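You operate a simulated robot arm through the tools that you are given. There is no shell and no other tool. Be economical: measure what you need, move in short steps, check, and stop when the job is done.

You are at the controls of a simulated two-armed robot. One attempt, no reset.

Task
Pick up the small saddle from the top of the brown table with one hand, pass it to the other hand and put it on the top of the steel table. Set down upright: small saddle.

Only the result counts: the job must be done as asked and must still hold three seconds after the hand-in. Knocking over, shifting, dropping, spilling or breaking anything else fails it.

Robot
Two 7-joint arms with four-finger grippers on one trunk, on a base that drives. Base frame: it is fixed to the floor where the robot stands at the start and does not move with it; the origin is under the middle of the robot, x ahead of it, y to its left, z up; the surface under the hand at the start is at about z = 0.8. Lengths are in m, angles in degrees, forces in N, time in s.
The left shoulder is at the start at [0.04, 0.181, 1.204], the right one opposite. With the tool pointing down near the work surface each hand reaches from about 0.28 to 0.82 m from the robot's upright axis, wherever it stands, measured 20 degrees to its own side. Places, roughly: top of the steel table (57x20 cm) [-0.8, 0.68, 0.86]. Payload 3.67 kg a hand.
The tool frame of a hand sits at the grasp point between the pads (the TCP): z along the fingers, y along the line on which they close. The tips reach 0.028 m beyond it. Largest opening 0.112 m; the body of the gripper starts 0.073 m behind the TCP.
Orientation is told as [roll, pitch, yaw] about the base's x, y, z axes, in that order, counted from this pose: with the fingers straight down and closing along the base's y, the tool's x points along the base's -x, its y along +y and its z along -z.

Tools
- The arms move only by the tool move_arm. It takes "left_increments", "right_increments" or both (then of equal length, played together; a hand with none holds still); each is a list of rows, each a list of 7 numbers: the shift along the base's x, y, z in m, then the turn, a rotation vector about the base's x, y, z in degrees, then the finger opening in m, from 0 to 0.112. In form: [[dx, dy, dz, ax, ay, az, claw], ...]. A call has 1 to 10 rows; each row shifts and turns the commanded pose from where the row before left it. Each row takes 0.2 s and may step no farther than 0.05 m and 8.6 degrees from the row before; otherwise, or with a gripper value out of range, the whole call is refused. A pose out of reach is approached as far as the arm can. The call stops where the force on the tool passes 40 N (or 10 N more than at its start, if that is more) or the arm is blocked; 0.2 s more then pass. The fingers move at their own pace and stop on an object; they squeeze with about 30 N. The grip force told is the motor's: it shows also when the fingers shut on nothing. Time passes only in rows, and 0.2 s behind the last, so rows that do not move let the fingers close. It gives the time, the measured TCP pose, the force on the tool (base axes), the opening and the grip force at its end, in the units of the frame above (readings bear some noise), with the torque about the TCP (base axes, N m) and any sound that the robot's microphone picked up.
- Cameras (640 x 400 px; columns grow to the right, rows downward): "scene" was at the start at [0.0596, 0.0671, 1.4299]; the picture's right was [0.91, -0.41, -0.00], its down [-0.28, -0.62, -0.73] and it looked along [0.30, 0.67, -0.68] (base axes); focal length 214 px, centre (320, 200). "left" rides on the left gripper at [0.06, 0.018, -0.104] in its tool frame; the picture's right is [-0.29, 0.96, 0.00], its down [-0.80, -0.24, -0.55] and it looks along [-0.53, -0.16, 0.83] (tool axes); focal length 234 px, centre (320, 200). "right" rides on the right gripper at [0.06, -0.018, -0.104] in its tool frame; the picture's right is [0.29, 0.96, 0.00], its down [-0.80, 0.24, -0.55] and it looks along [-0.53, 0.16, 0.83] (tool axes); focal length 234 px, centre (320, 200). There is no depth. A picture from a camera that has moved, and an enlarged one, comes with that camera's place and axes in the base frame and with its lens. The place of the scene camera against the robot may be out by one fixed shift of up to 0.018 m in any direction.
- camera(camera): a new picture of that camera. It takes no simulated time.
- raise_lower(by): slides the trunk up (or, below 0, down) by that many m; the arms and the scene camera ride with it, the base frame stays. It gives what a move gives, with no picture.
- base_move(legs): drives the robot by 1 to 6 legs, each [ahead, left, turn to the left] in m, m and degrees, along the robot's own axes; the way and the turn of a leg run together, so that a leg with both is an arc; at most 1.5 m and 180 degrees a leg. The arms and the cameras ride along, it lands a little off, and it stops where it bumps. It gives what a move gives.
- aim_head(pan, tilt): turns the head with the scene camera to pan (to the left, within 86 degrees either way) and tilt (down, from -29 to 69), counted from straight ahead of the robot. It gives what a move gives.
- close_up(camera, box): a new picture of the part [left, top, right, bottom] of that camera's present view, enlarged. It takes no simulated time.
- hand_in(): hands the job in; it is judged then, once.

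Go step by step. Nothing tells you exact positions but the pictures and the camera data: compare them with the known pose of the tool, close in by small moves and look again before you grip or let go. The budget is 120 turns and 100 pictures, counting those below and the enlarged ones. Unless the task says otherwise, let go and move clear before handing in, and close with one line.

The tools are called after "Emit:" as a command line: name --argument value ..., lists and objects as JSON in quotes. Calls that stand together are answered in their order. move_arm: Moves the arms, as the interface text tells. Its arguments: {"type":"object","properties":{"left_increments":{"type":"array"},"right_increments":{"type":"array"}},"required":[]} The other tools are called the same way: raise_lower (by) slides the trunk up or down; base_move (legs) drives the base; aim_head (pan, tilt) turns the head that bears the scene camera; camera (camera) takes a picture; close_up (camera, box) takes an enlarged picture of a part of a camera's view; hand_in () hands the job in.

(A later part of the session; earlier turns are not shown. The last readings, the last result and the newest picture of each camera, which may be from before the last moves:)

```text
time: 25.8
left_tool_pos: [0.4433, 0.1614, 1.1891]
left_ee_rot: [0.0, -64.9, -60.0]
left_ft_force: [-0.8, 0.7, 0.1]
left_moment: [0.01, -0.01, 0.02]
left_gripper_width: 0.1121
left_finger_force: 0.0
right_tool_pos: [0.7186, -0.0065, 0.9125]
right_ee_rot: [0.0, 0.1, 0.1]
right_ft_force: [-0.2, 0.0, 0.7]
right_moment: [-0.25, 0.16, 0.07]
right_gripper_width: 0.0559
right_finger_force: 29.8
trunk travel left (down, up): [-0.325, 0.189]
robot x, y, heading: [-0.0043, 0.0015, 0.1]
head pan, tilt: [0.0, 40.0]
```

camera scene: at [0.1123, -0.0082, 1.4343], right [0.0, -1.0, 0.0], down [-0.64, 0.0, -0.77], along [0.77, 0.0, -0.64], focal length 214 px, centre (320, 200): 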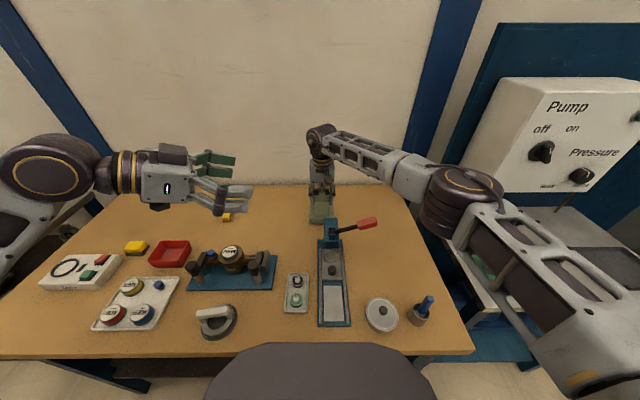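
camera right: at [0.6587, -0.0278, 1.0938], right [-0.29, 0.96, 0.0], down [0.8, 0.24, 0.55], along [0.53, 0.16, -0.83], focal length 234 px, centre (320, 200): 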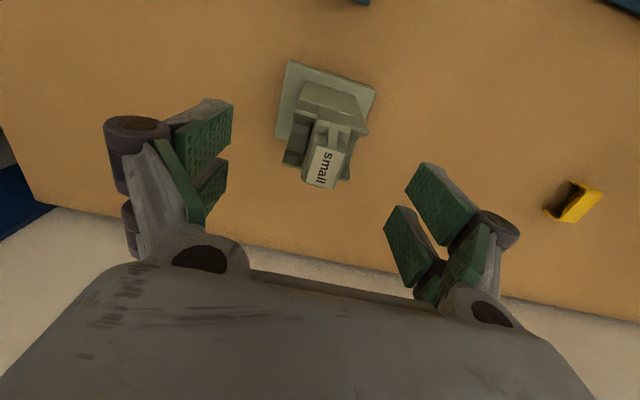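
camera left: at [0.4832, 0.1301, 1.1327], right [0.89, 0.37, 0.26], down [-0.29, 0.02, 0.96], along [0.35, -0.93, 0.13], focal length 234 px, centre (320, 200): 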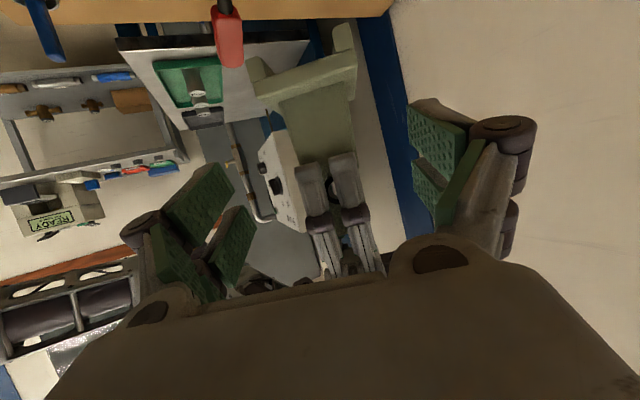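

The saddle stands on the table again. I release, rise, and return the left hand to its viewing pose to study the upper side face.

Emit:
move_arm --right_increments '[[0, 0, 0, 0, 0, 0, 0.06], [0, 0, 0, 0, 0, 0, 0.09], [0, 0, 0.045, 0, 0, 0, 0.1], [0, 0, 0.045, 0, 0, 0, 0.1]]'

Emit:
move_arm --left_increments '[[0.02, 0.02, -0.022, 7.217, 4.167, 0, 0.112], [0.02, 0.02, -0.022, 7.217, 4.167, 0, 0.112], [0.02, 0.02, -0.022, 7.217, 4.167, 0, 0.112], [0.025, 0.015, -0.022, 0, 0, 0, 0.112], [0.025, 0.015, -0.022, 0, 0, 0, 0.112], [0.025, 0.015, -0.022, 0, 0, 0, 0.112], [0.025, 0.015, -0.022, 0, 0, 0, 0.112]]'

Emit:
camera --camera "left"

Emit:
camera --camera "right"

```text
time: 26.8
left_tool_pos: [0.4426, 0.1618, 1.1883]
left_ee_rot: [0.1, -65.0, -59.9]
left_ft_force: [0.8, 0.4, 0.1]
left_moment: [0.02, 0.02, 0.0]
left_gripper_width: 0.1119
left_finger_force: 0.1
right_tool_pos: [0.7181, -0.0034, 1.0028]
right_ee_rot: [0.0, -0.1, -0.1]
right_ft_force: [-0.2, 0.0, 0.0]
right_moment: [0.01, -0.01, 0.0]
right_gripper_width: 0.1
right_finger_force: 0.1
trunk travel left (down, up): [-0.325, 0.189]
robot x, y, heading: [0.0009, -0.0019, -0.0]
head pan, tilt: [0.0, 40.0]
```

```text
time: 28.4
left_tool_pos: [0.6066, 0.2837, 1.0336]
left_ee_rot: [0.0, -39.9, -60.1]
left_ft_force: [-0.6, 0.0, -0.7]
left_moment: [0.02, 0.0, -0.03]
left_gripper_width: 0.112
left_finger_force: 0.2
right_tool_pos: [0.7183, -0.004, 1.0017]
right_ee_rot: [0.0, 0.1, 0.1]
right_ft_force: [0.5, 0.5, 0.0]
right_moment: [0.0, 0.03, -0.02]
right_gripper_width: 0.1002
right_finger_force: 0.1
trunk travel left (down, up): [-0.325, 0.189]
robot x, y, heading: [0.003, 0.0005, -0.1]
head pan, tilt: [0.0, 40.0]
```

```text
63 pictures are left
camera left: at [0.5651, 0.3897, 1.0745], right [0.94, 0.29, 0.18], down [-0.08, -0.34, 0.94], along [0.33, -0.9, -0.3], focal length 234 px, centre (320, 200)
```

left: 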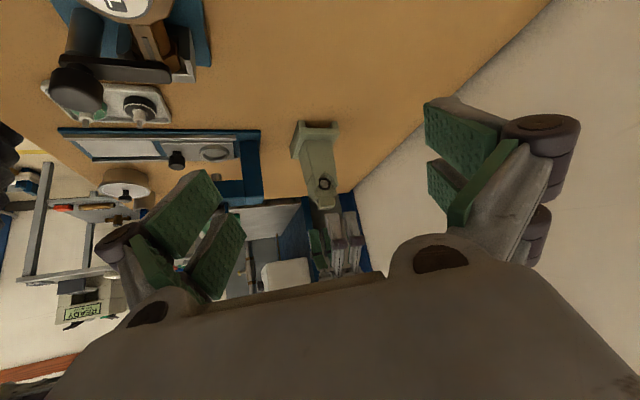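

```text
62 pictures are left
camera right: at [0.6593, -0.0236, 1.1064], right [-0.29, 0.96, 0.0], down [0.8, 0.24, 0.55], along [0.53, 0.16, -0.83], focal length 234 px, centre (320, 200)
```

right: 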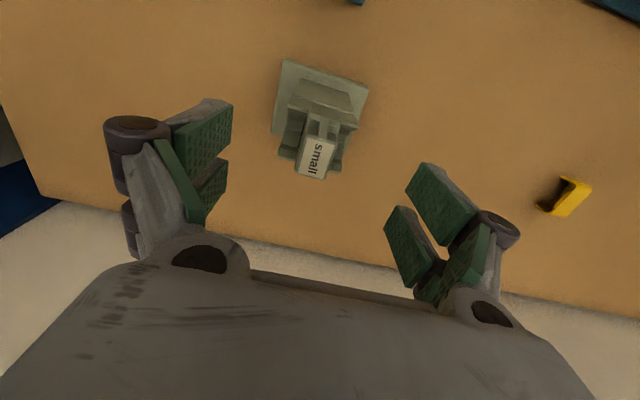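

Emit:
close_up --camera "left" --box '[285, 115, 345, 215]'

Emit:
close_up --camera "right" --box '[260, 50, 380, 190]'

```text
4.00 times, centred on (315, 165) of left
camera zoom: at [0.5651, 0.3897, 1.0745], right [0.94, 0.29, 0.18], down [-0.08, -0.34, 0.94], along [0.33, -0.9, -0.3], focal length 937 px, centre (340, 340)
```

zoom: 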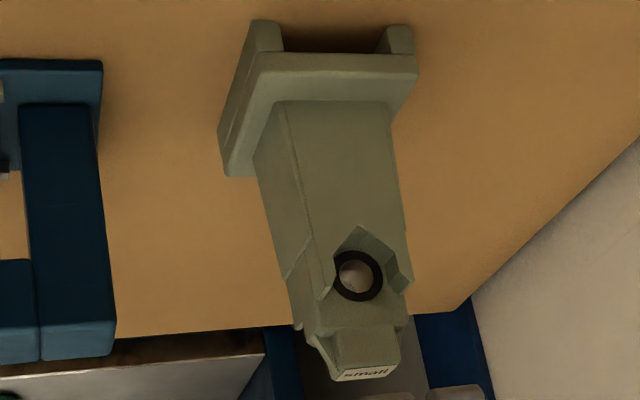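

```text
2.86 times, centred on (320, 120) of right
camera zoom: at [0.6593, -0.0236, 1.1064], right [-0.29, 0.96, 0.0], down [0.8, 0.24, 0.55], along [0.53, 0.16, -0.83], focal length 669 px, centre (320, 429)
```

zoom: 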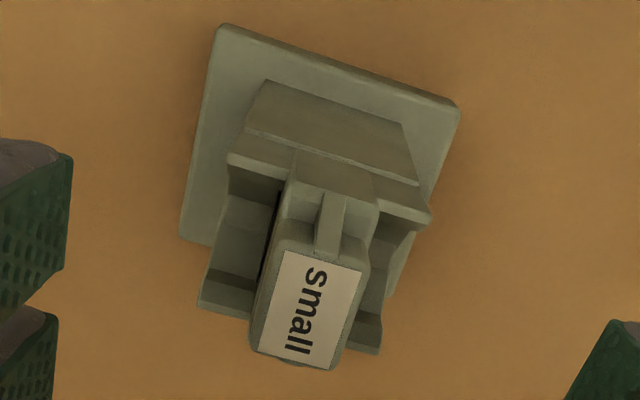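

The upper side is a V-notch with walls up to z≈0.93; a grip about 1 cm higher still has good wall contact. I regrip at z≈0.922.

Emit:
move_arm --right_increments '[[0, -0.001, -0.04, 0, 0, 0, 0.1], [0, 0, -0.0395, 0, 0, 0, 0.1], [0, 0, 0, 0, 0, 0, 0.07], [0, 0, 0, 0, 0, 0, 0.05], [0, 0, 0, 0, 0, 0, 0.03], [0, 0, 0, 0, 0, 0, 0.03], [0, 0, 0, 0, 0, 0, 0.03]]'

Emit:
close_up --camera "left" --box '[275, 115, 375, 235]'

```text
time: 30.0
left_tool_pos: [0.605, 0.282, 1.0339]
left_ee_rot: [0.0, -40.0, -60.0]
left_ft_force: [-0.3, 0.6, -0.1]
left_moment: [0.02, 0.01, 0.0]
left_gripper_width: 0.1119
left_finger_force: 0.1
right_tool_pos: [0.7168, -0.0064, 0.923]
right_ee_rot: [0.0, 0.0, 0.0]
right_ft_force: [-2.7, -1.1, 1.7]
right_moment: [0.02, -0.05, -0.03]
right_gripper_width: 0.056
right_finger_force: 30.2
trunk travel left (down, up): [-0.325, 0.189]
robot x, y, heading: [-0.0008, 0.0013, 0.1]
head pan, tilt: [0.0, 40.0]
```

```text
3.33 times, centred on (325, 175) of left
camera zoom: at [0.5638, 0.3892, 1.0756], right [0.94, 0.29, 0.19], down [-0.08, -0.34, 0.94], along [0.33, -0.9, -0.3], focal length 781 px, centre (303, 283)
```

zoom: 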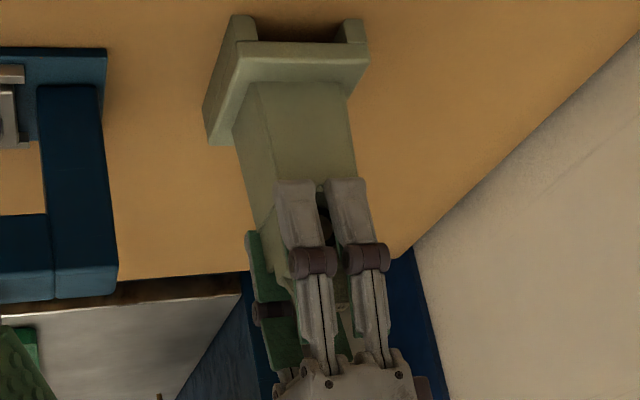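

Regrip is good at 30 N. I lift, return to the handover place with 30° yaw, and bring the left hand to its standoff at a flatter 15° tilt.

Emit:
move_arm --right_increments '[[0, 0, 0.02, 0, 0, 0, 0.03], [0, 0, 0.044, 0, 0, 0, 0.03], [0, 0, 0.044, 0, 0, 0, 0.03], [0, 0, 0.044, 0, 0, 0, 0.03], [0, 0, 0.044, 0, 0, 0, 0.03], [-0.028, -0.015, 0.03, 0, 0, 6, 0.03], [-0.028, -0.015, 0.014, 0, 0, 6, 0.03], [-0.028, -0.015, 0, 0, 0, 6, 0.03], [-0.028, -0.015, 0, 0, 0, 6, 0.03], [-0.027, -0.014, 0, 0, 0, 6, 0.03]]'

Emit:
move_arm --left_increments '[[-0.0204, -0.0227, 0.0186, -6.062, -3.5, 0, 0.112], [-0.0204, -0.0227, 0.0186, -6.062, -3.5, 0, 0.112], [-0.0204, -0.0227, 0.0186, -6.062, -3.5, 0, 0.112], [-0.0204, -0.0227, 0.0186, -6.062, -3.5, 0, 0.112], [-0.0204, -0.0227, 0.0186, -6.062, -3.5, 0, 0.112], [-0.0204, -0.0227, 0.0186, 0, 0, 0, 0.112], [-0.0204, -0.0227, 0.0186, 0, 0, 0, 0.112]]'

Emit:
camera --camera "left"

Emit:
close_up --camera "scene" --box '[200, 70, 420, 220]'

```text
time: 32.2
left_tool_pos: [0.604, 0.2805, 1.0343]
left_ee_rot: [0.0, -40.0, -60.0]
left_ft_force: [-0.4, 0.0, -0.8]
left_moment: [0.05, -0.01, -0.02]
left_gripper_width: 0.1118
left_finger_force: 0.0
right_tool_pos: [0.5773, -0.0835, 1.1632]
right_ee_rot: [0.0, 0.1, 30.1]
right_ft_force: [-0.8, -0.3, -6.1]
right_moment: [0.0, 0.0, 0.03]
right_gripper_width: 0.0559
right_finger_force: 29.5
trunk travel left (down, up): [-0.325, 0.189]
robot x, y, heading: [0.0036, -0.0002, 0.1]
head pan, tilt: [0.0, 40.0]
```

```text
time: 33.8
left_tool_pos: [0.4577, 0.1229, 1.1612]
left_ee_rot: [0.0, -75.0, -59.9]
left_ft_force: [-0.6, 0.8, -0.4]
left_moment: [-0.01, -0.04, 0.03]
left_gripper_width: 0.112
left_finger_force: 0.0
right_tool_pos: [0.5783, -0.0824, 1.1612]
right_ee_rot: [0.0, 0.0, 29.9]
right_ft_force: [-0.3, -0.1, -5.1]
right_moment: [0.0, 0.02, 0.0]
right_gripper_width: 0.0557
right_finger_force: 30.4
trunk travel left (down, up): [-0.325, 0.189]
robot x, y, heading: [0.0014, -0.0015, -0.0]
head pan, tilt: [0.0, 40.0]
```

```text
58 pictures are left
camera left: at [0.4148, 0.233, 1.1316], right [0.87, 0.41, 0.28], down [-0.37, 0.16, 0.91], along [0.33, -0.89, 0.3], focal length 234 px, centre (320, 200)
```

left: 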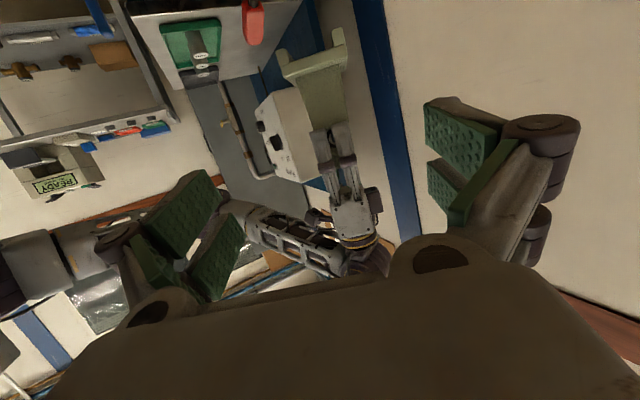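

```text
2.67 times, centred on (310, 145) of scene
camera zoom: at [0.111, -0.0094, 1.4344], right [0.0, -1.0, 0.0], down [-0.64, 0.0, -0.77], along [0.77, 0.0, -0.64], focal length 572 px, centre (347, 347)
```

zoom: 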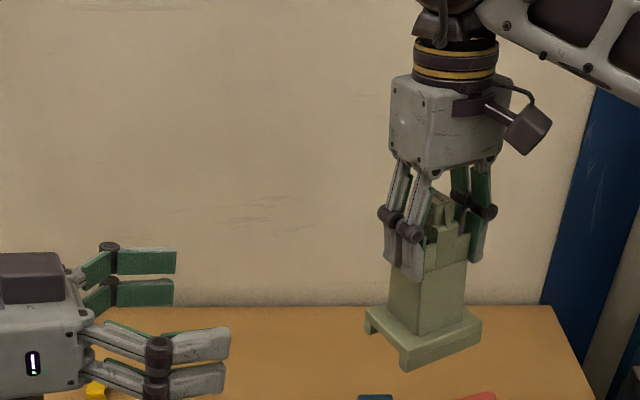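

Aligned. I advance about 14 cm along the approach and look again.

Emit:
move_arm --left_increments '[[0.0172, -0.0292, -0.0087, 0, 0, 0, 0.1], [0.0172, -0.0292, -0.0087, 0, 0, 0, 0.1], [0.0172, -0.0292, -0.0087, 0, 0, 0, 0.1], [0.0172, -0.0292, -0.0087, 0, 0, 0, 0.1]]'

Emit:
camera --camera "left"

Emit:
close_up --camera "scene" --box '[260, 90, 400, 220]'

Emit:
camera --camera "right"

```text
time: 34.8
left_tool_pos: [0.531, 0.0026, 1.129]
left_ee_rot: [-0.1, -74.8, -59.8]
left_ft_force: [-0.3, 0.3, -0.5]
left_moment: [0.03, 0.0, -0.04]
left_gripper_width: 0.1
left_finger_force: 0.2
right_tool_pos: [0.5801, -0.0831, 1.1617]
right_ee_rot: [0.2, 0.1, 30.0]
right_ft_force: [0.4, 0.2, -6.1]
right_moment: [0.0, -0.02, -0.01]
right_gripper_width: 0.0558
right_finger_force: 30.0
trunk travel left (down, up): [-0.325, 0.189]
robot x, y, heading: [0.0006, -0.0018, 0.2]
head pan, tilt: [0.0, 40.0]
```

```text
56 pictures are left
camera left: at [0.488, 0.1133, 1.0985], right [0.87, 0.41, 0.28], down [-0.37, 0.16, 0.91], along [0.33, -0.9, 0.29], focal length 234 px, centre (320, 200)
```

left: 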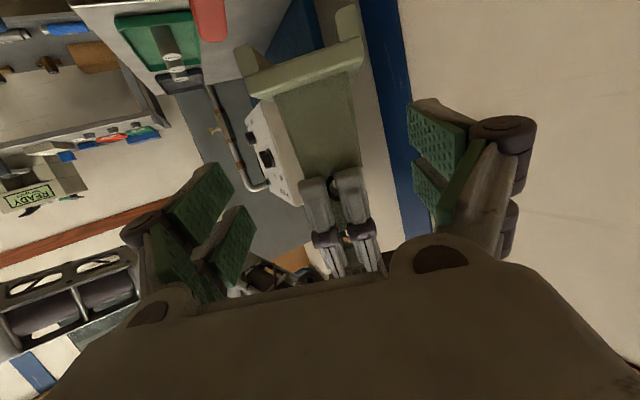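

```text
3.08 times, centred on (330, 155) of scene
camera zoom: at [0.1126, -0.0101, 1.4343], right [0.0, -1.0, 0.0], down [-0.64, 0.0, -0.77], along [0.77, 0.0, -0.64], focal length 660 px, centre (289, 338)
```

zoom: 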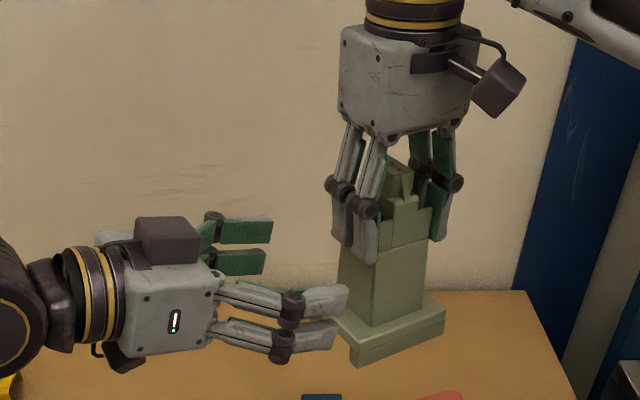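

```text
54 pictures are left
camera right: at [0.537, -0.1304, 1.2659], right [-0.73, 0.69, 0.0], down [0.57, 0.61, 0.55], along [0.38, 0.4, -0.83], focal length 234 px, centre (320, 200)
```

right: 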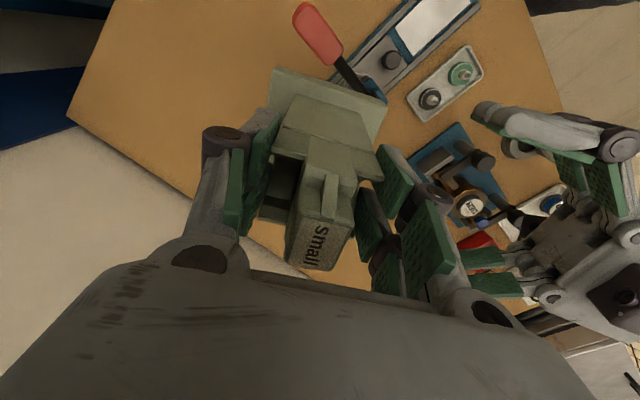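

Lateral alignment is on centre and heights agree within a few mm. I make the last 8 cm in small steps.

Emit:
move_arm --left_increments '[[0.0128, -0.0223, -0.0066, 0, 0, 0, 0.1], [0.0128, -0.0223, -0.0066, 0, 0, 0, 0.1], [0.0128, -0.0223, -0.0066, 0, 0, 0, 0.1]]'

Emit:
camera --camera "left"

Emit:
close_up --camera "scene" --box '[260, 90, 400, 220]'

```text
time: 35.6
left_tool_pos: [0.5677, -0.0603, 1.1086]
left_ee_rot: [0.0, -74.9, -59.9]
left_ft_force: [0.2, -0.2, 0.6]
left_moment: [-0.02, 0.0, 0.01]
left_gripper_width: 0.0997
left_finger_force: 0.2
right_tool_pos: [0.5784, -0.0822, 1.1621]
right_ee_rot: [0.0, 0.1, 30.0]
right_ft_force: [0.4, -0.2, -6.4]
right_moment: [0.01, 0.02, -0.01]
right_gripper_width: 0.0559
right_finger_force: 29.6
trunk travel left (down, up): [-0.325, 0.189]
robot x, y, heading: [-0.0002, -0.0003, 0.2]
head pan, tilt: [0.0, 40.0]
```

```text
53 pictures are left
camera left: at [0.5255, 0.049, 1.0788], right [0.87, 0.41, 0.28], down [-0.37, 0.16, 0.91], along [0.33, -0.9, 0.3], focal length 234 px, centre (320, 200)
```

left: 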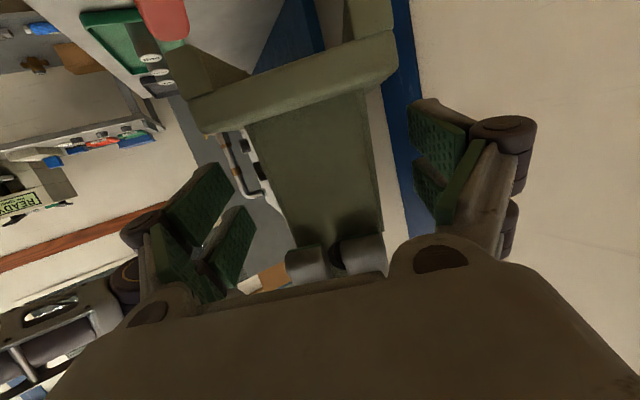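

```text
3.08 times, centred on (330, 155) of scene
camera zoom: at [0.1116, -0.0091, 1.4343], right [0.0, -1.0, 0.0], down [-0.64, 0.0, -0.77], along [0.77, 0.0, -0.64], focal length 660 px, centre (289, 338)
```

zoom: 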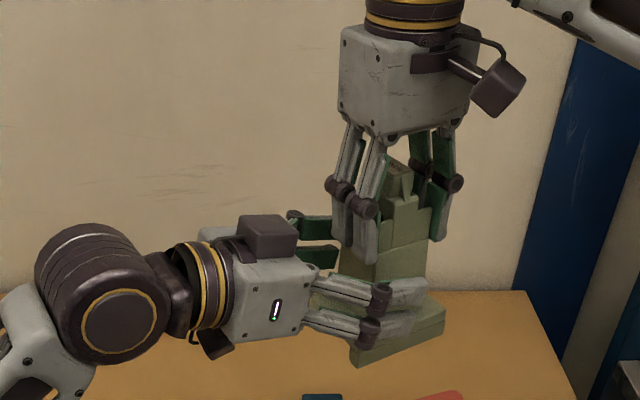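

The left fingers bracket the lower body between base plate and right-hand tips. I close gradually and watch forces.

Emit:
move_arm --left_increments '[[0, 0, 0, 0, 0, 0, 0.08], [0, 0, 0, 0, 0, 0, 0.068], [0, 0, 0, 0, 0, 0, 0.062]]'

Emit:
camera --camera "left"

Emit:
close_up --camera "scene" --box '[280, 110, 380, 210]'

```text
time: 36.4
left_tool_pos: [0.5668, -0.0604, 1.1095]
left_ee_rot: [-0.1, -75.0, -59.9]
left_ft_force: [0.5, 0.6, -0.5]
left_moment: [-0.01, -0.01, 0.01]
left_gripper_width: 0.0621
left_finger_force: 0.0
right_tool_pos: [0.5796, -0.0823, 1.1625]
right_ee_rot: [-0.1, 0.0, 30.1]
right_ft_force: [-0.1, 0.0, -5.4]
right_moment: [-0.01, 0.03, -0.02]
right_gripper_width: 0.0559
right_finger_force: 30.1
trunk travel left (down, up): [-0.325, 0.189]
robot x, y, heading: [-0.005, 0.0036, 0.1]
head pan, tilt: [0.0, 40.0]
```

```text
51 pictures are left
camera left: at [0.5252, 0.0494, 1.079], right [0.87, 0.41, 0.28], down [-0.37, 0.16, 0.91], along [0.33, -0.9, 0.3], focal length 234 px, centre (320, 200)
```

left: 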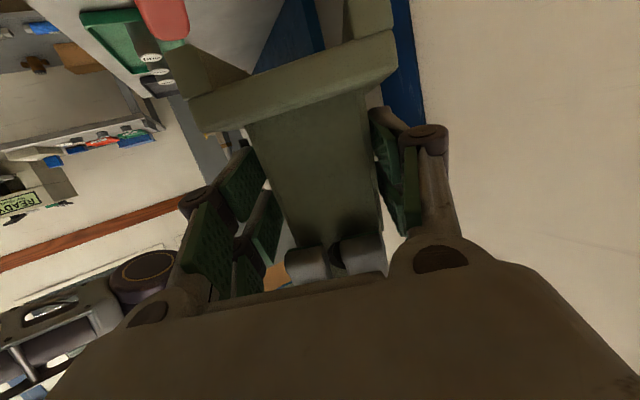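

```text
4.00 times, centred on (330, 160) of scene
camera zoom: at [0.1114, -0.0087, 1.4344], right [0.0, -1.0, 0.0], down [-0.64, 0.0, -0.77], along [0.77, 0.0, -0.64], focal length 858 px, centre (280, 360)
```

zoom: 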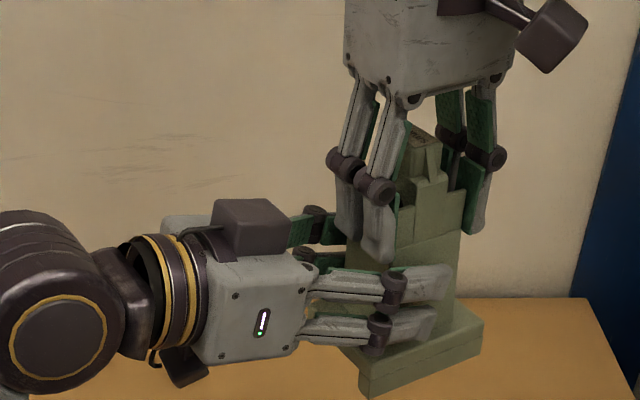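

Clear on both sides. I close fully.

Emit:
move_arm --left_increments '[[0, 0, 0, 0, 0, 0, 0.052], [0, 0, 0, 0, 0, 0, 0.04], [0, 0, 0, 0, 0, 0, 0.03], [0, 0, 0, 0, 0, 0, 0.03]]'

Emit:
close_up --camera "scene" --box '[280, 110, 380, 210]'

```text
time: 37.4
left_tool_pos: [0.5672, -0.0606, 1.109]
left_ee_rot: [-0.2, -74.8, -60.0]
left_ft_force: [-2.7, 1.7, 1.0]
left_moment: [0.38, -0.18, 0.25]
left_gripper_width: 0.0495
left_finger_force: 30.0
right_tool_pos: [0.5791, -0.0832, 1.1615]
right_ee_rot: [0.0, 0.0, 29.9]
right_ft_force: [3.1, -1.1, -5.2]
right_moment: [-0.48, 0.05, -0.29]
right_gripper_width: 0.056
right_finger_force: 30.5
trunk travel left (down, up): [-0.325, 0.189]
robot x, y, heading: [0.0005, 0.0022, -0.1]
head pan, tilt: [0.0, 40.0]
```

```text
4.00 times, centred on (330, 160) of scene
camera zoom: at [0.1114, -0.0087, 1.4344], right [0.0, -1.0, 0.0], down [-0.64, 0.0, -0.77], along [0.77, 0.0, -0.64], focal length 858 px, centre (280, 360)
```

zoom: 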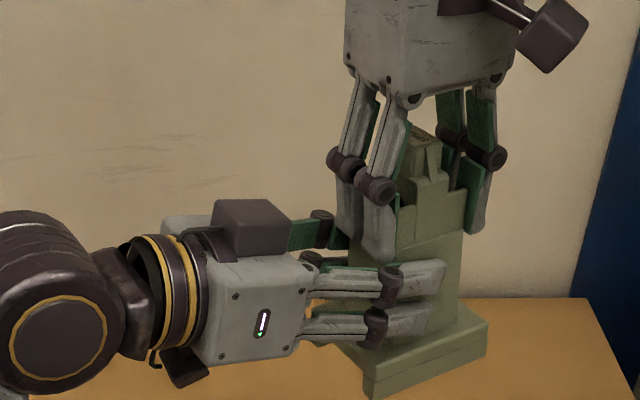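

Both hands grip firmly (left on 4.95 cm). I open the right hand slightly and watch the left's load.

Emit:
move_arm --right_increments '[[0, 0, 0, 0, 0, 0, 0.06], [0, 0, 0, 0, 0, 0, 0.066], [0, 0, 0, 0, 0, 0, 0.07], [0, 0, 0, 0, 0, 0, 0.07]]' --left_increments '[[0, 0, 0, 0, 0, 0, 0.03], [0, 0, 0, 0, 0, 0, 0.03], [0, 0, 0, 0, 0, 0, 0.03], [0, 0, 0, 0, 0, 0, 0.03]]'

Emit:
close_up --camera "scene" --box '[280, 110, 380, 210]'

```text
time: 38.4
left_tool_pos: [0.568, -0.0605, 1.1094]
left_ee_rot: [0.0, -74.9, -59.9]
left_ft_force: [0.2, -0.2, -0.6]
left_moment: [0.14, 0.13, 0.0]
left_gripper_width: 0.0493
left_finger_force: 30.5
right_tool_pos: [0.5785, -0.0824, 1.1616]
right_ee_rot: [0.0, 0.0, 30.0]
right_ft_force: [-0.5, -0.6, 0.2]
right_moment: [0.0, -0.01, -0.03]
right_gripper_width: 0.0698
right_finger_force: 0.0
trunk travel left (down, up): [-0.325, 0.189]
robot x, y, heading: [-0.0064, 0.0013, -0.1]
head pan, tilt: [0.0, 40.0]
```

```text
4.00 times, centred on (330, 160) of scene
camera zoom: at [0.1114, -0.0088, 1.4344], right [0.0, -1.0, 0.0], down [-0.64, 0.0, -0.77], along [0.77, 0.0, -0.64], focal length 858 px, centre (280, 360)
```

zoom: 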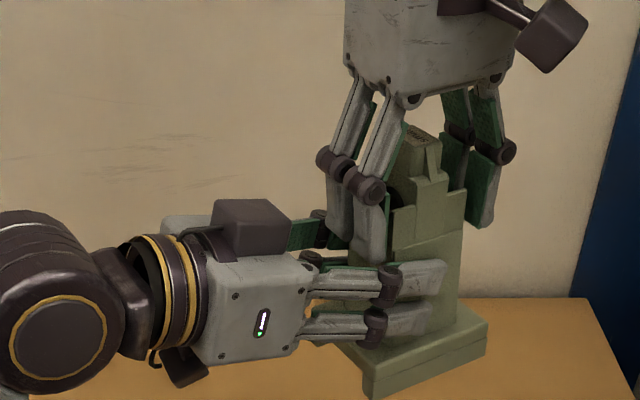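

The right hand is free. I raise it straight up.

Emit:
move_arm --right_increments '[[0, 0, 0.015, 0, 0, 0, 0.072], [0, 0, 0.03, 0, 0, 0, 0.072], [0, 0, 0.045, 0, 0, 0, 0.072], [0, -0.02, 0.04, 0, 0, 0, 0.072]]'

Emit:
camera --camera "scene"

Emit:
camera --camera "left"

```text
time: 39.4
left_tool_pos: [0.5659, -0.0614, 1.111]
left_ee_rot: [0.2, -75.0, -60.1]
left_ft_force: [0.1, 0.5, -0.7]
left_moment: [0.13, 0.03, 0.02]
left_gripper_width: 0.0491
left_finger_force: 30.4
right_tool_pos: [0.5761, -0.102, 1.2932]
right_ee_rot: [0.0, -0.1, 30.0]
right_ft_force: [0.4, -0.7, 0.7]
right_moment: [0.0, -0.02, -0.01]
right_gripper_width: 0.0723
right_finger_force: 0.1
trunk travel left (down, up): [-0.325, 0.189]
robot x, y, heading: [-0.0013, 0.0007, 0.1]
head pan, tilt: [0.0, 40.0]
```

```text
47 pictures are left
camera scene: at [0.1097, -0.0098, 1.4345], right [0.0, -1.0, 0.0], down [-0.64, 0.0, -0.77], along [0.77, 0.0, -0.64], focal length 214 px, centre (320, 200)
```

scene: 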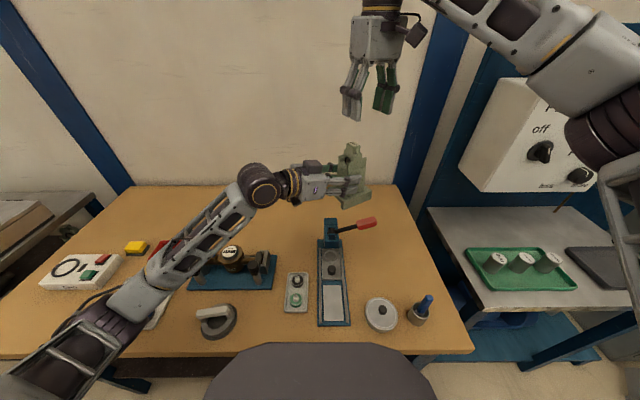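

```text
46 pictures are left
camera left: at [0.5239, 0.0486, 1.0797], right [0.87, 0.41, 0.28], down [-0.37, 0.16, 0.91], along [0.33, -0.9, 0.3], focal length 234 px, centre (320, 200)
```

left: 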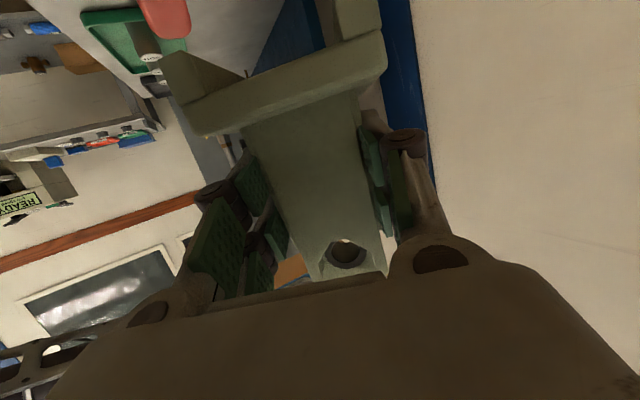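

The left hand now holds the saddle alone. I check its uprightness up close.

Emit:
close_up --camera "scene" --box '[270, 120, 390, 220]'

Emit:
camera --camera "right"

```text
4.00 times, centred on (330, 170) of scene
camera zoom: at [0.1097, -0.0098, 1.4345], right [0.0, -1.0, 0.0], down [-0.64, 0.0, -0.77], along [0.77, 0.0, -0.64], focal length 858 px, centre (280, 320)
```

zoom: 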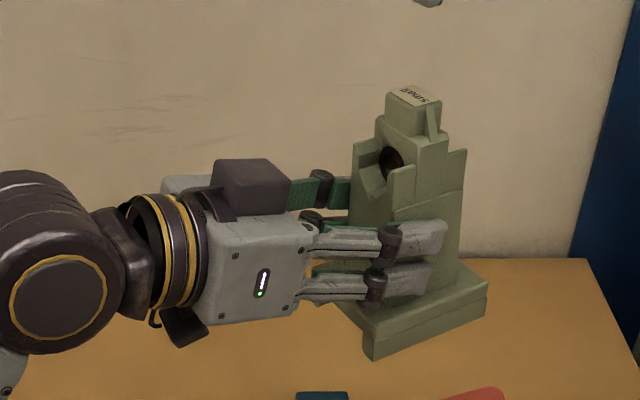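

```text
44 pictures are left
camera right: at [0.534, -0.1488, 1.397], right [-0.73, 0.69, 0.0], down [0.57, 0.61, 0.55], along [0.38, 0.4, -0.83], focal length 234 px, centre (320, 200)
```

right: 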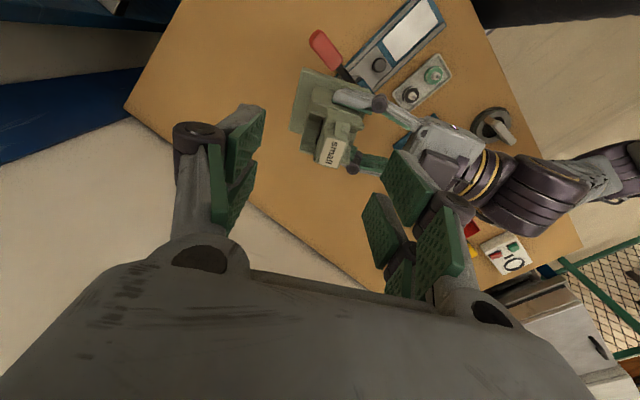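

The saddle is close to upright in the left hand. I tuck both arms for driving, turning the left hand to point forward.

Emit:
move_arm --left_increments '[[-0.0193, 0.035, 0.015, 0, 0, 7.5, 0.03], [-0.0193, 0.035, 0.015, 0, 0, 7.5, 0.03], [-0.0193, 0.035, 0.015, 0, 0, 7.5, 0.03], [-0.0193, 0.035, 0.015, 0, 0, 7.5, 0.03], [-0.0193, 0.035, 0.015, 0, 0, 7.5, 0.03], [-0.0193, 0.035, 0.015, 0, 0, 7.5, 0.03]]' --right_increments '[[-0.034, -0.0297, -0.007, 0, 0, -5, 0.072], [-0.034, -0.0297, -0.007, 0, 0, -5, 0.072], [-0.034, -0.0297, -0.007, 0, 0, -5, 0.072], [-0.034, -0.0297, -0.007, 0, 0, -5, 0.072], [-0.034, -0.0297, -0.007, 0, 0, -5, 0.072], [-0.034, -0.0297, -0.007, 0, 0, -5, 0.072]]'

Emit:
aim_head --pan 86 --tilt 45

Emit:
camera --camera "scene"

```text
time: 40.8
left_tool_pos: [0.525, 0.1281, 1.2132]
left_ee_rot: [0.0, -75.0, -15.0]
left_ft_force: [-0.3, -0.1, -5.5]
left_moment: [0.06, 0.12, 0.0]
left_gripper_width: 0.0491
left_finger_force: 30.3
left hand out of reach, approached as far as the arm can: row 4, 5, 6
right_tool_pos: [0.3715, -0.2812, 1.2528]
right_ee_rot: [0.2, -0.1, 0.1]
right_ft_force: [-0.3, -0.4, 0.5]
right_moment: [0.07, -0.04, 0.03]
right_gripper_width: 0.072
right_finger_force: 0.0
trunk travel left (down, up): [-0.325, 0.189]
robot x, y, heading: [-0.0022, -0.0003, -0.1]
head pan, tilt: [0.0, 40.0]
```

```text
time: 42.4
left_tool_pos: [0.5299, 0.1289, 1.2119]
left_ee_rot: [-0.1, -74.9, -14.9]
left_ft_force: [-0.2, 0.5, -5.8]
left_moment: [0.06, 0.14, -0.01]
left_gripper_width: 0.049
left_finger_force: 30.2
right_tool_pos: [0.374, -0.2818, 1.2534]
right_ee_rot: [0.0, 0.0, -0.1]
right_ft_force: [0.4, 0.1, 0.8]
right_moment: [0.03, 0.01, 0.0]
right_gripper_width: 0.0717
right_finger_force: 0.2
trunk travel left (down, up): [-0.325, 0.189]
robot x, y, heading: [-0.0002, 0.0014, -0.1]
head pan, tilt: [85.9, 45.0]
```

```text
43 pictures are left
camera scene: at [0.0319, 0.0724, 1.4272], right [1.0, -0.07, 0.0], down [-0.05, -0.71, -0.71], along [0.05, 0.71, -0.71], focal length 214 px, centre (320, 200)
```

scene: 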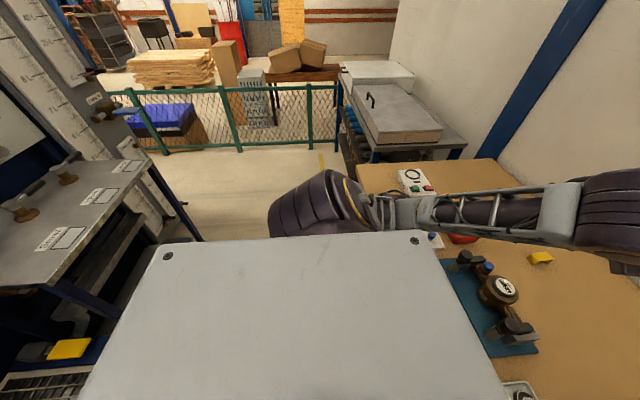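

The steel top spans about x −0.9…−0.7, y 0.39…0.97, with valves at the back. I check the right rear before driving.

Emit:
aim_head --pan -86 --tilt 45

Emit:
camera --camera "scene"

```text
time: 45.0
left_tool_pos: [0.5302, 0.1277, 1.2121]
left_ee_rot: [-0.1, -74.9, -15.0]
left_ft_force: [0.3, 0.1, -6.7]
left_moment: [0.05, 0.16, -0.01]
left_gripper_width: 0.0489
left_finger_force: 30.2
right_tool_pos: [0.3746, -0.2811, 1.251]
right_ee_rot: [0.1, -0.1, 0.0]
right_ft_force: [0.2, -0.4, -0.9]
right_moment: [0.01, 0.01, 0.02]
right_gripper_width: 0.0721
right_finger_force: 0.0
trunk travel left (down, up): [-0.325, 0.189]
robot x, y, heading: [-0.0015, -0.0061, 0.0]
head pan, tilt: [-85.9, 45.0]
```

```text
42 pictures are left
camera scene: at [0.0321, -0.0897, 1.4272], right [-1.0, -0.07, 0.0], down [-0.05, 0.71, -0.71], along [0.05, -0.71, -0.71], focal length 214 px, centre (320, 200)
```

scene: 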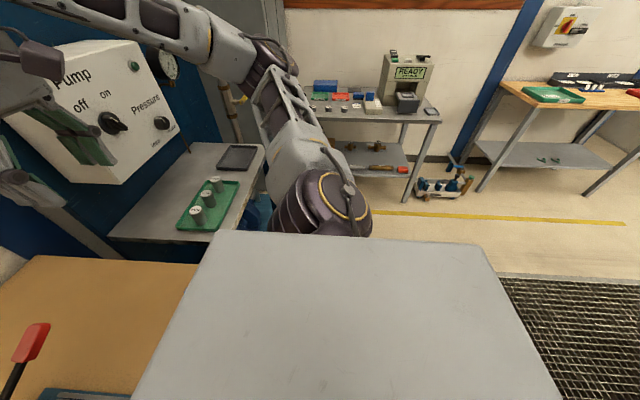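

Behind is clear. I back off 0.2 m, turn left 90°, and look toward the steel table.

Emit:
base_move --legs '[[-0.2, 0, 0], [0, 0, 90]]'

Emit:
aim_head --pan 45 --tilt 35

Emit:
camera --camera "scene"

```text
time: 51.0
left_tool_pos: [-0.3561, 0.5219, 1.2114]
left_ee_rot: [-0.1, -74.9, 78.1]
left_ft_force: [-0.2, 0.3, -6.2]
left_moment: [-0.15, 0.09, -0.02]
left_gripper_width: 0.0487
left_finger_force: 29.9
right_tool_pos: [0.0608, 0.388, 1.2504]
right_ee_rot: [0.0, 0.0, 92.8]
right_ft_force: [0.2, 0.2, -0.6]
right_moment: [0.02, -0.02, -0.02]
right_gripper_width: 0.0721
right_finger_force: 0.0
trunk travel left (down, up): [-0.325, 0.189]
robot x, y, heading: [-0.2031, -0.0005, 92.9]
head pan, tilt: [-85.9, 45.0]
```

```text
time: 53.1
left_tool_pos: [-0.3571, 0.5215, 1.2124]
left_ee_rot: [-0.1, -74.9, 78.0]
left_ft_force: [0.0, 0.2, -5.4]
left_moment: [-0.16, 0.03, 0.02]
left_gripper_width: 0.049
left_finger_force: 30.3
right_tool_pos: [0.0596, 0.3882, 1.251]
right_ee_rot: [-0.1, -0.1, 92.9]
right_ft_force: [-0.6, 0.5, -0.2]
right_moment: [-0.01, 0.01, 0.03]
right_gripper_width: 0.0721
right_finger_force: 0.1
trunk travel left (down, up): [-0.325, 0.189]
robot x, y, heading: [-0.2001, 0.0029, 93.1]
head pan, tilt: [45.0, 35.0]
```

```text
41 pictures are left
camera scene: at [-0.2626, 0.071, 1.4419], right [0.67, 0.74, 0.0], down [0.43, -0.39, -0.82], along [-0.61, 0.55, -0.57], focal length 214 px, centre (320, 200)
```

scene: 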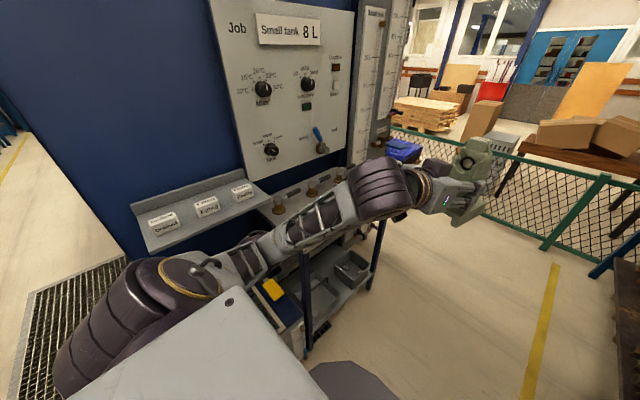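

The way is visible: valves at the back and a sloped label shelf at the near end. I drive alongside to about (−0.1, 0.65), then turn to face the steel table.

Emit:
base_move --legs '[[0.644, -0.134, 0], [0, 0, 45]]'

Emit:
aim_head --pan 30 --tilt 40

Emit:
camera --camera "scene"

```text
time: 59.0
left_tool_pos: [-0.5692, 0.9161, 1.2119]
left_ee_rot: [-0.1, -74.8, 121.4]
left_ft_force: [-0.2, -0.2, -5.3]
left_moment: [-0.13, -0.07, 0.01]
left_gripper_width: 0.0491
left_finger_force: 30.5
right_tool_pos: [-0.1736, 1.1067, 1.2512]
right_ee_rot: [0.1, 0.1, 136.3]
right_ft_force: [0.4, -1.1, 0.5]
right_moment: [0.01, 0.04, 0.0]
right_gripper_width: 0.0721
right_finger_force: 0.0
trunk travel left (down, up): [-0.325, 0.189]
robot x, y, heading: [-0.0926, 0.6425, 136.4]
head pan, tilt: [45.0, 35.0]
```

```text
time: 59.7
left_tool_pos: [-0.568, 0.9162, 1.2115]
left_ee_rot: [-0.2, -74.9, 121.4]
left_ft_force: [0.0, 0.0, -6.1]
left_moment: [-0.15, -0.09, 0.01]
left_gripper_width: 0.0493
left_finger_force: 30.6
right_tool_pos: [-0.1724, 1.1062, 1.2522]
right_ee_rot: [0.0, 0.1, 136.4]
right_ft_force: [0.0, -0.1, -0.3]
right_moment: [0.02, 0.01, -0.01]
right_gripper_width: 0.0721
right_finger_force: 0.0
trunk travel left (down, up): [-0.325, 0.189]
robot x, y, heading: [-0.0956, 0.6465, 136.2]
head pan, tilt: [30.0, 40.0]
```

```text
40 pictures are left
camera scene: at [-0.1893, 0.6703, 1.4344], right [0.24, 0.97, 0.0], down [0.62, -0.15, -0.77], along [-0.74, 0.18, -0.64], focal length 214 px, centre (320, 200)
```

scene: 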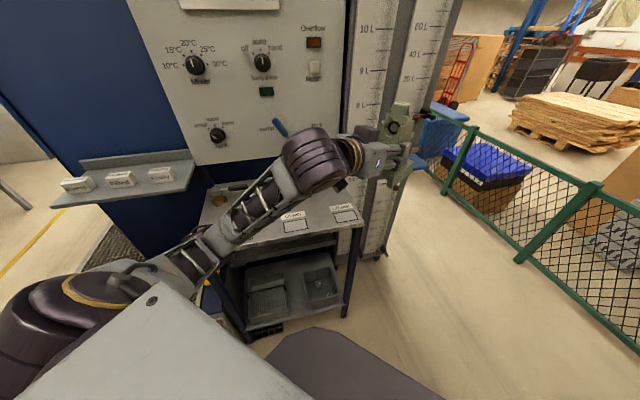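

Clear so far. I complete the turn to face the table.

Emit:
base_move --legs '[[0, 0, 43.7]]'

Emit:
aim_head --pan 0 --tilt 50

Emit:
camera --camera "scene"

Emit:
camera --camera "right"

```text
time: 62.3
left_tool_pos: [-0.6259, 0.5186, 1.2126]
left_ee_rot: [-0.1, -74.9, 164.8]
left_ft_force: [0.1, 0.0, -6.5]
left_moment: [-0.05, -0.17, -0.01]
left_gripper_width: 0.0488
left_finger_force: 30.4
right_tool_pos: [-0.4684, 0.9269, 1.2518]
right_ee_rot: [0.0, 0.1, 179.7]
right_ft_force: [-0.1, -0.1, -0.1]
right_moment: [-0.01, 0.0, 0.02]
right_gripper_width: 0.0719
right_finger_force: 0.0
trunk travel left (down, up): [-0.325, 0.189]
robot x, y, heading: [-0.0972, 0.645, 180.0]
head pan, tilt: [30.0, 40.0]
```

```text
time: 63.3
left_tool_pos: [-0.6272, 0.5189, 1.2124]
left_ee_rot: [-0.1, -74.9, 164.9]
left_ft_force: [-0.5, -0.2, -6.2]
left_moment: [-0.02, -0.15, 0.01]
left_gripper_width: 0.0491
left_finger_force: 30.2
right_tool_pos: [-0.4708, 0.9278, 1.2518]
right_ee_rot: [0.0, 0.0, 179.8]
right_ft_force: [0.3, 0.2, -0.3]
right_moment: [-0.02, -0.03, 0.02]
right_gripper_width: 0.0721
right_finger_force: 0.1
trunk travel left (down, up): [-0.325, 0.189]
robot x, y, heading: [-0.0988, 0.6444, 179.8]
head pan, tilt: [0.0, 50.0]
```

```text
39 pictures are left
camera scene: at [-0.1893, 0.6363, 1.4202], right [0.0, 1.0, 0.0], down [0.77, 0.0, -0.64], along [-0.64, 0.0, -0.77], focal length 214 px, centre (320, 200)
```

scene: 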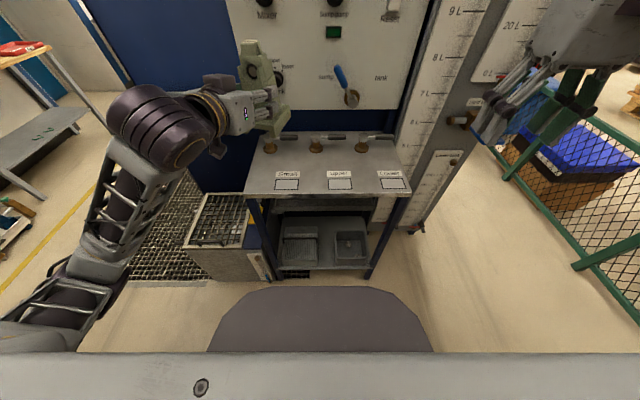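

```text
38 pictures are left
camera right: at [-0.4099, 0.9435, 1.3562], right [0.28, -0.96, 0.0], down [-0.8, -0.24, 0.55], along [-0.53, -0.16, -0.83], focal length 234 px, centre (320, 200)
```

right: 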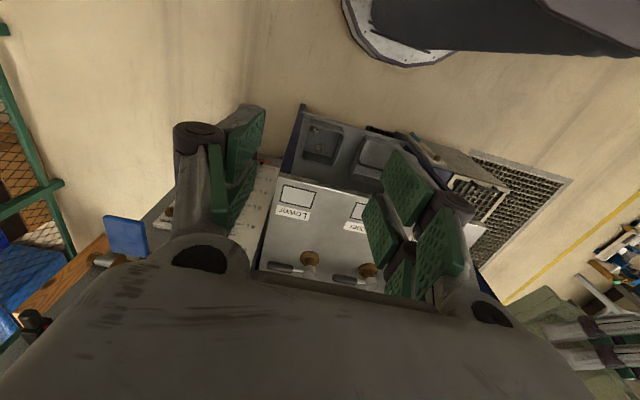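

I face the table squarely; the free strip in front of the valves suits a spot between the "Small" and "Upper" labels, about (−0.775, 0.614). I close in by 0.1 m and shift 6 cm right.

Emit:
base_move --legs '[[0.1, -0.06, 0]]'

Emit:
camera --camera "scene"

Emit:
camera --camera "right"

```text
time: 64.5
left_tool_pos: [-0.7254, 0.5783, 1.2125]
left_ee_rot: [0.0, -74.9, 164.7]
left_ft_force: [-0.2, 0.7, -6.4]
left_moment: [-0.02, -0.15, -0.05]
left_gripper_width: 0.0491
left_finger_force: 30.3
right_tool_pos: [-0.5691, 0.9877, 1.2525]
right_ee_rot: [0.0, 0.0, 179.9]
right_ft_force: [0.0, 0.4, -0.4]
right_moment: [0.01, -0.02, 0.01]
right_gripper_width: 0.072
right_finger_force: 0.1
trunk travel left (down, up): [-0.325, 0.189]
robot x, y, heading: [-0.1918, 0.7025, 179.7]
head pan, tilt: [0.0, 50.0]
```

```text
37 pictures are left
camera scene: at [-0.2881, 0.6963, 1.4202], right [0.0, 1.0, 0.0], down [0.77, 0.0, -0.64], along [-0.64, 0.0, -0.77], focal length 214 px, centre (320, 200)
```

scene: 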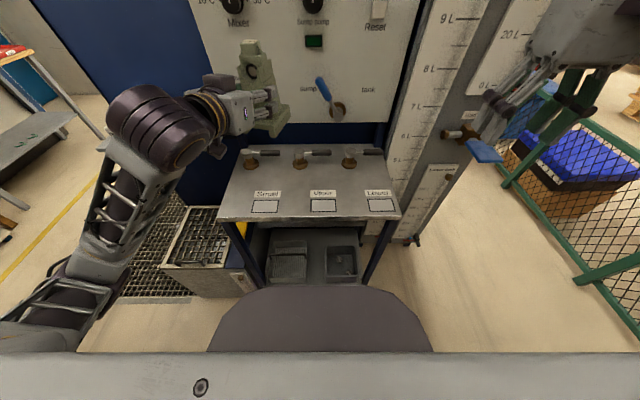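

```text
36 pictures are left
camera right: at [-0.5084, 1.0036, 1.3563], right [0.28, -0.96, 0.0], down [-0.8, -0.24, 0.55], along [-0.53, -0.16, -0.83], focal length 234 px, centre (320, 200)
```

right: 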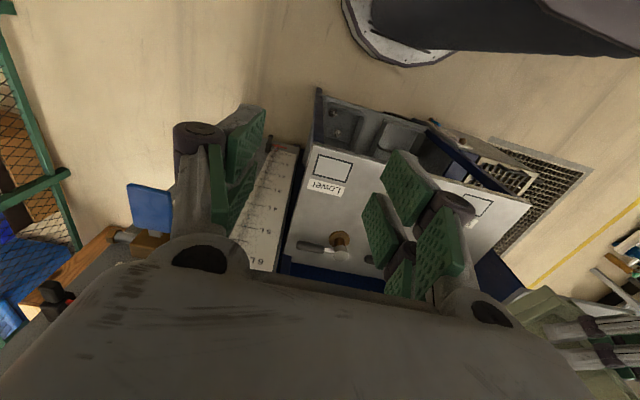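

The front edge is at x≈−0.69 and the valves at x≈−0.92. I straighten the left hand's yaw first and read where the command stands.

Emit:
move_arm --left_increments '[[0, 0, 0, 0, 0, 7.5, 0.03], [0, 0, 0, 0, 0, 7.8, 0.03]]'

```text
time: 65.1
left_tool_pos: [-0.7262, 0.5788, 1.2129]
left_ee_rot: [0.3, -74.8, 179.7]
left_ft_force: [0.5, 0.5, -5.4]
left_moment: [-0.01, -0.12, 0.02]
left_gripper_width: 0.0489
left_finger_force: 30.1
right_tool_pos: [-0.5691, 0.988, 1.2525]
right_ee_rot: [0.1, 0.0, 179.7]
right_ft_force: [-0.1, 0.0, 0.0]
right_moment: [-0.01, 0.01, -0.02]
right_gripper_width: 0.0721
right_finger_force: 0.0
trunk travel left (down, up): [-0.325, 0.189]
robot x, y, heading: [-0.1994, 0.7035, 179.7]
head pan, tilt: [0.0, 50.0]
```

Command follows the actual pose. I shift above the spot and lower to leave about 10 cm clearance.

Emit:
move_arm --left_increments '[[-0.012, 0.0175, 0, 0, 0, 0, 0.03], [-0.012, 0.0175, 0, 0, 0, 0, 0.03], [0, 0, -0.045, 0, 0, 0, 0.03], [0, 0, -0.045, 0, 0, 0, 0.03], [0, 0, -0.045, 0, 0, 0, 0.03], [0, 0, -0.045, 0, 0, 0, 0.03]]'

Emit:
camera --camera "scene"

Emit:
camera --camera "left"

Emit:
camera --camera "right"

```text
time: 66.5
left_tool_pos: [-0.7483, 0.6136, 1.0325]
left_ee_rot: [0.0, -75.0, -180.0]
left_ft_force: [0.3, -0.3, -4.7]
left_moment: [0.02, -0.16, 0.01]
left_gripper_width: 0.049
left_finger_force: 30.3
right_tool_pos: [-0.5678, 0.9878, 1.2517]
right_ee_rot: [0.0, -0.1, 179.7]
right_ft_force: [0.3, -0.1, 1.0]
right_moment: [-0.01, 0.02, -0.01]
right_gripper_width: 0.072
right_finger_force: 0.0
trunk travel left (down, up): [-0.325, 0.189]
robot x, y, heading: [-0.1979, 0.7056, 179.7]
head pan, tilt: [0.0, 50.0]
```

```text
35 pictures are left
camera scene: at [-0.2878, 0.6963, 1.4202], right [0.01, 1.0, 0.0], down [0.77, 0.0, -0.64], along [-0.64, 0.0, -0.77], focal length 214 px, centre (320, 200)
```

scene: 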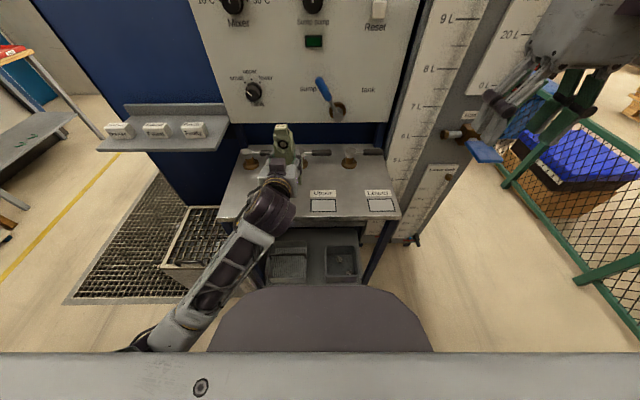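

```text
34 pictures are left
camera left: at [-0.6323, 0.5956, 1.0018], right [-0.07, -0.96, 0.28], down [0.33, 0.24, 0.91], along [-0.94, 0.16, 0.3], focal length 234 px, centre (320, 200)
```

left: 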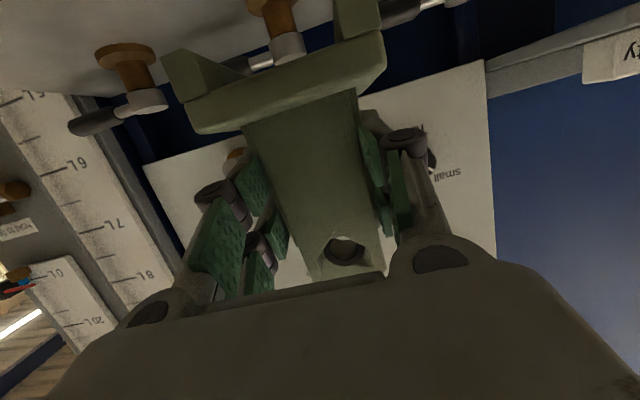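

```text
33 pictures are left
camera right: at [-0.5081, 1.0035, 1.3564], right [0.28, -0.96, 0.0], down [-0.8, -0.24, 0.55], along [-0.53, -0.16, -0.83], focal length 234 px, centre (320, 200)
```

right: 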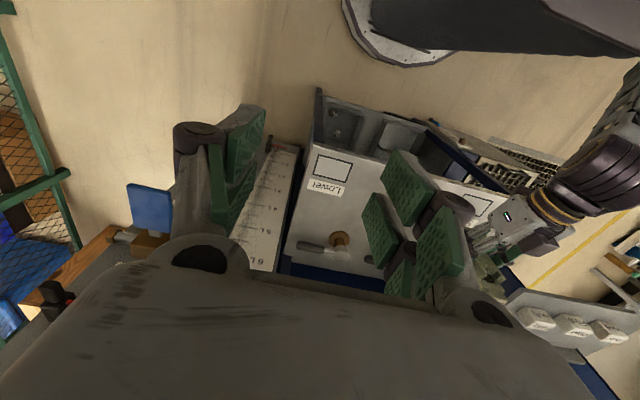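

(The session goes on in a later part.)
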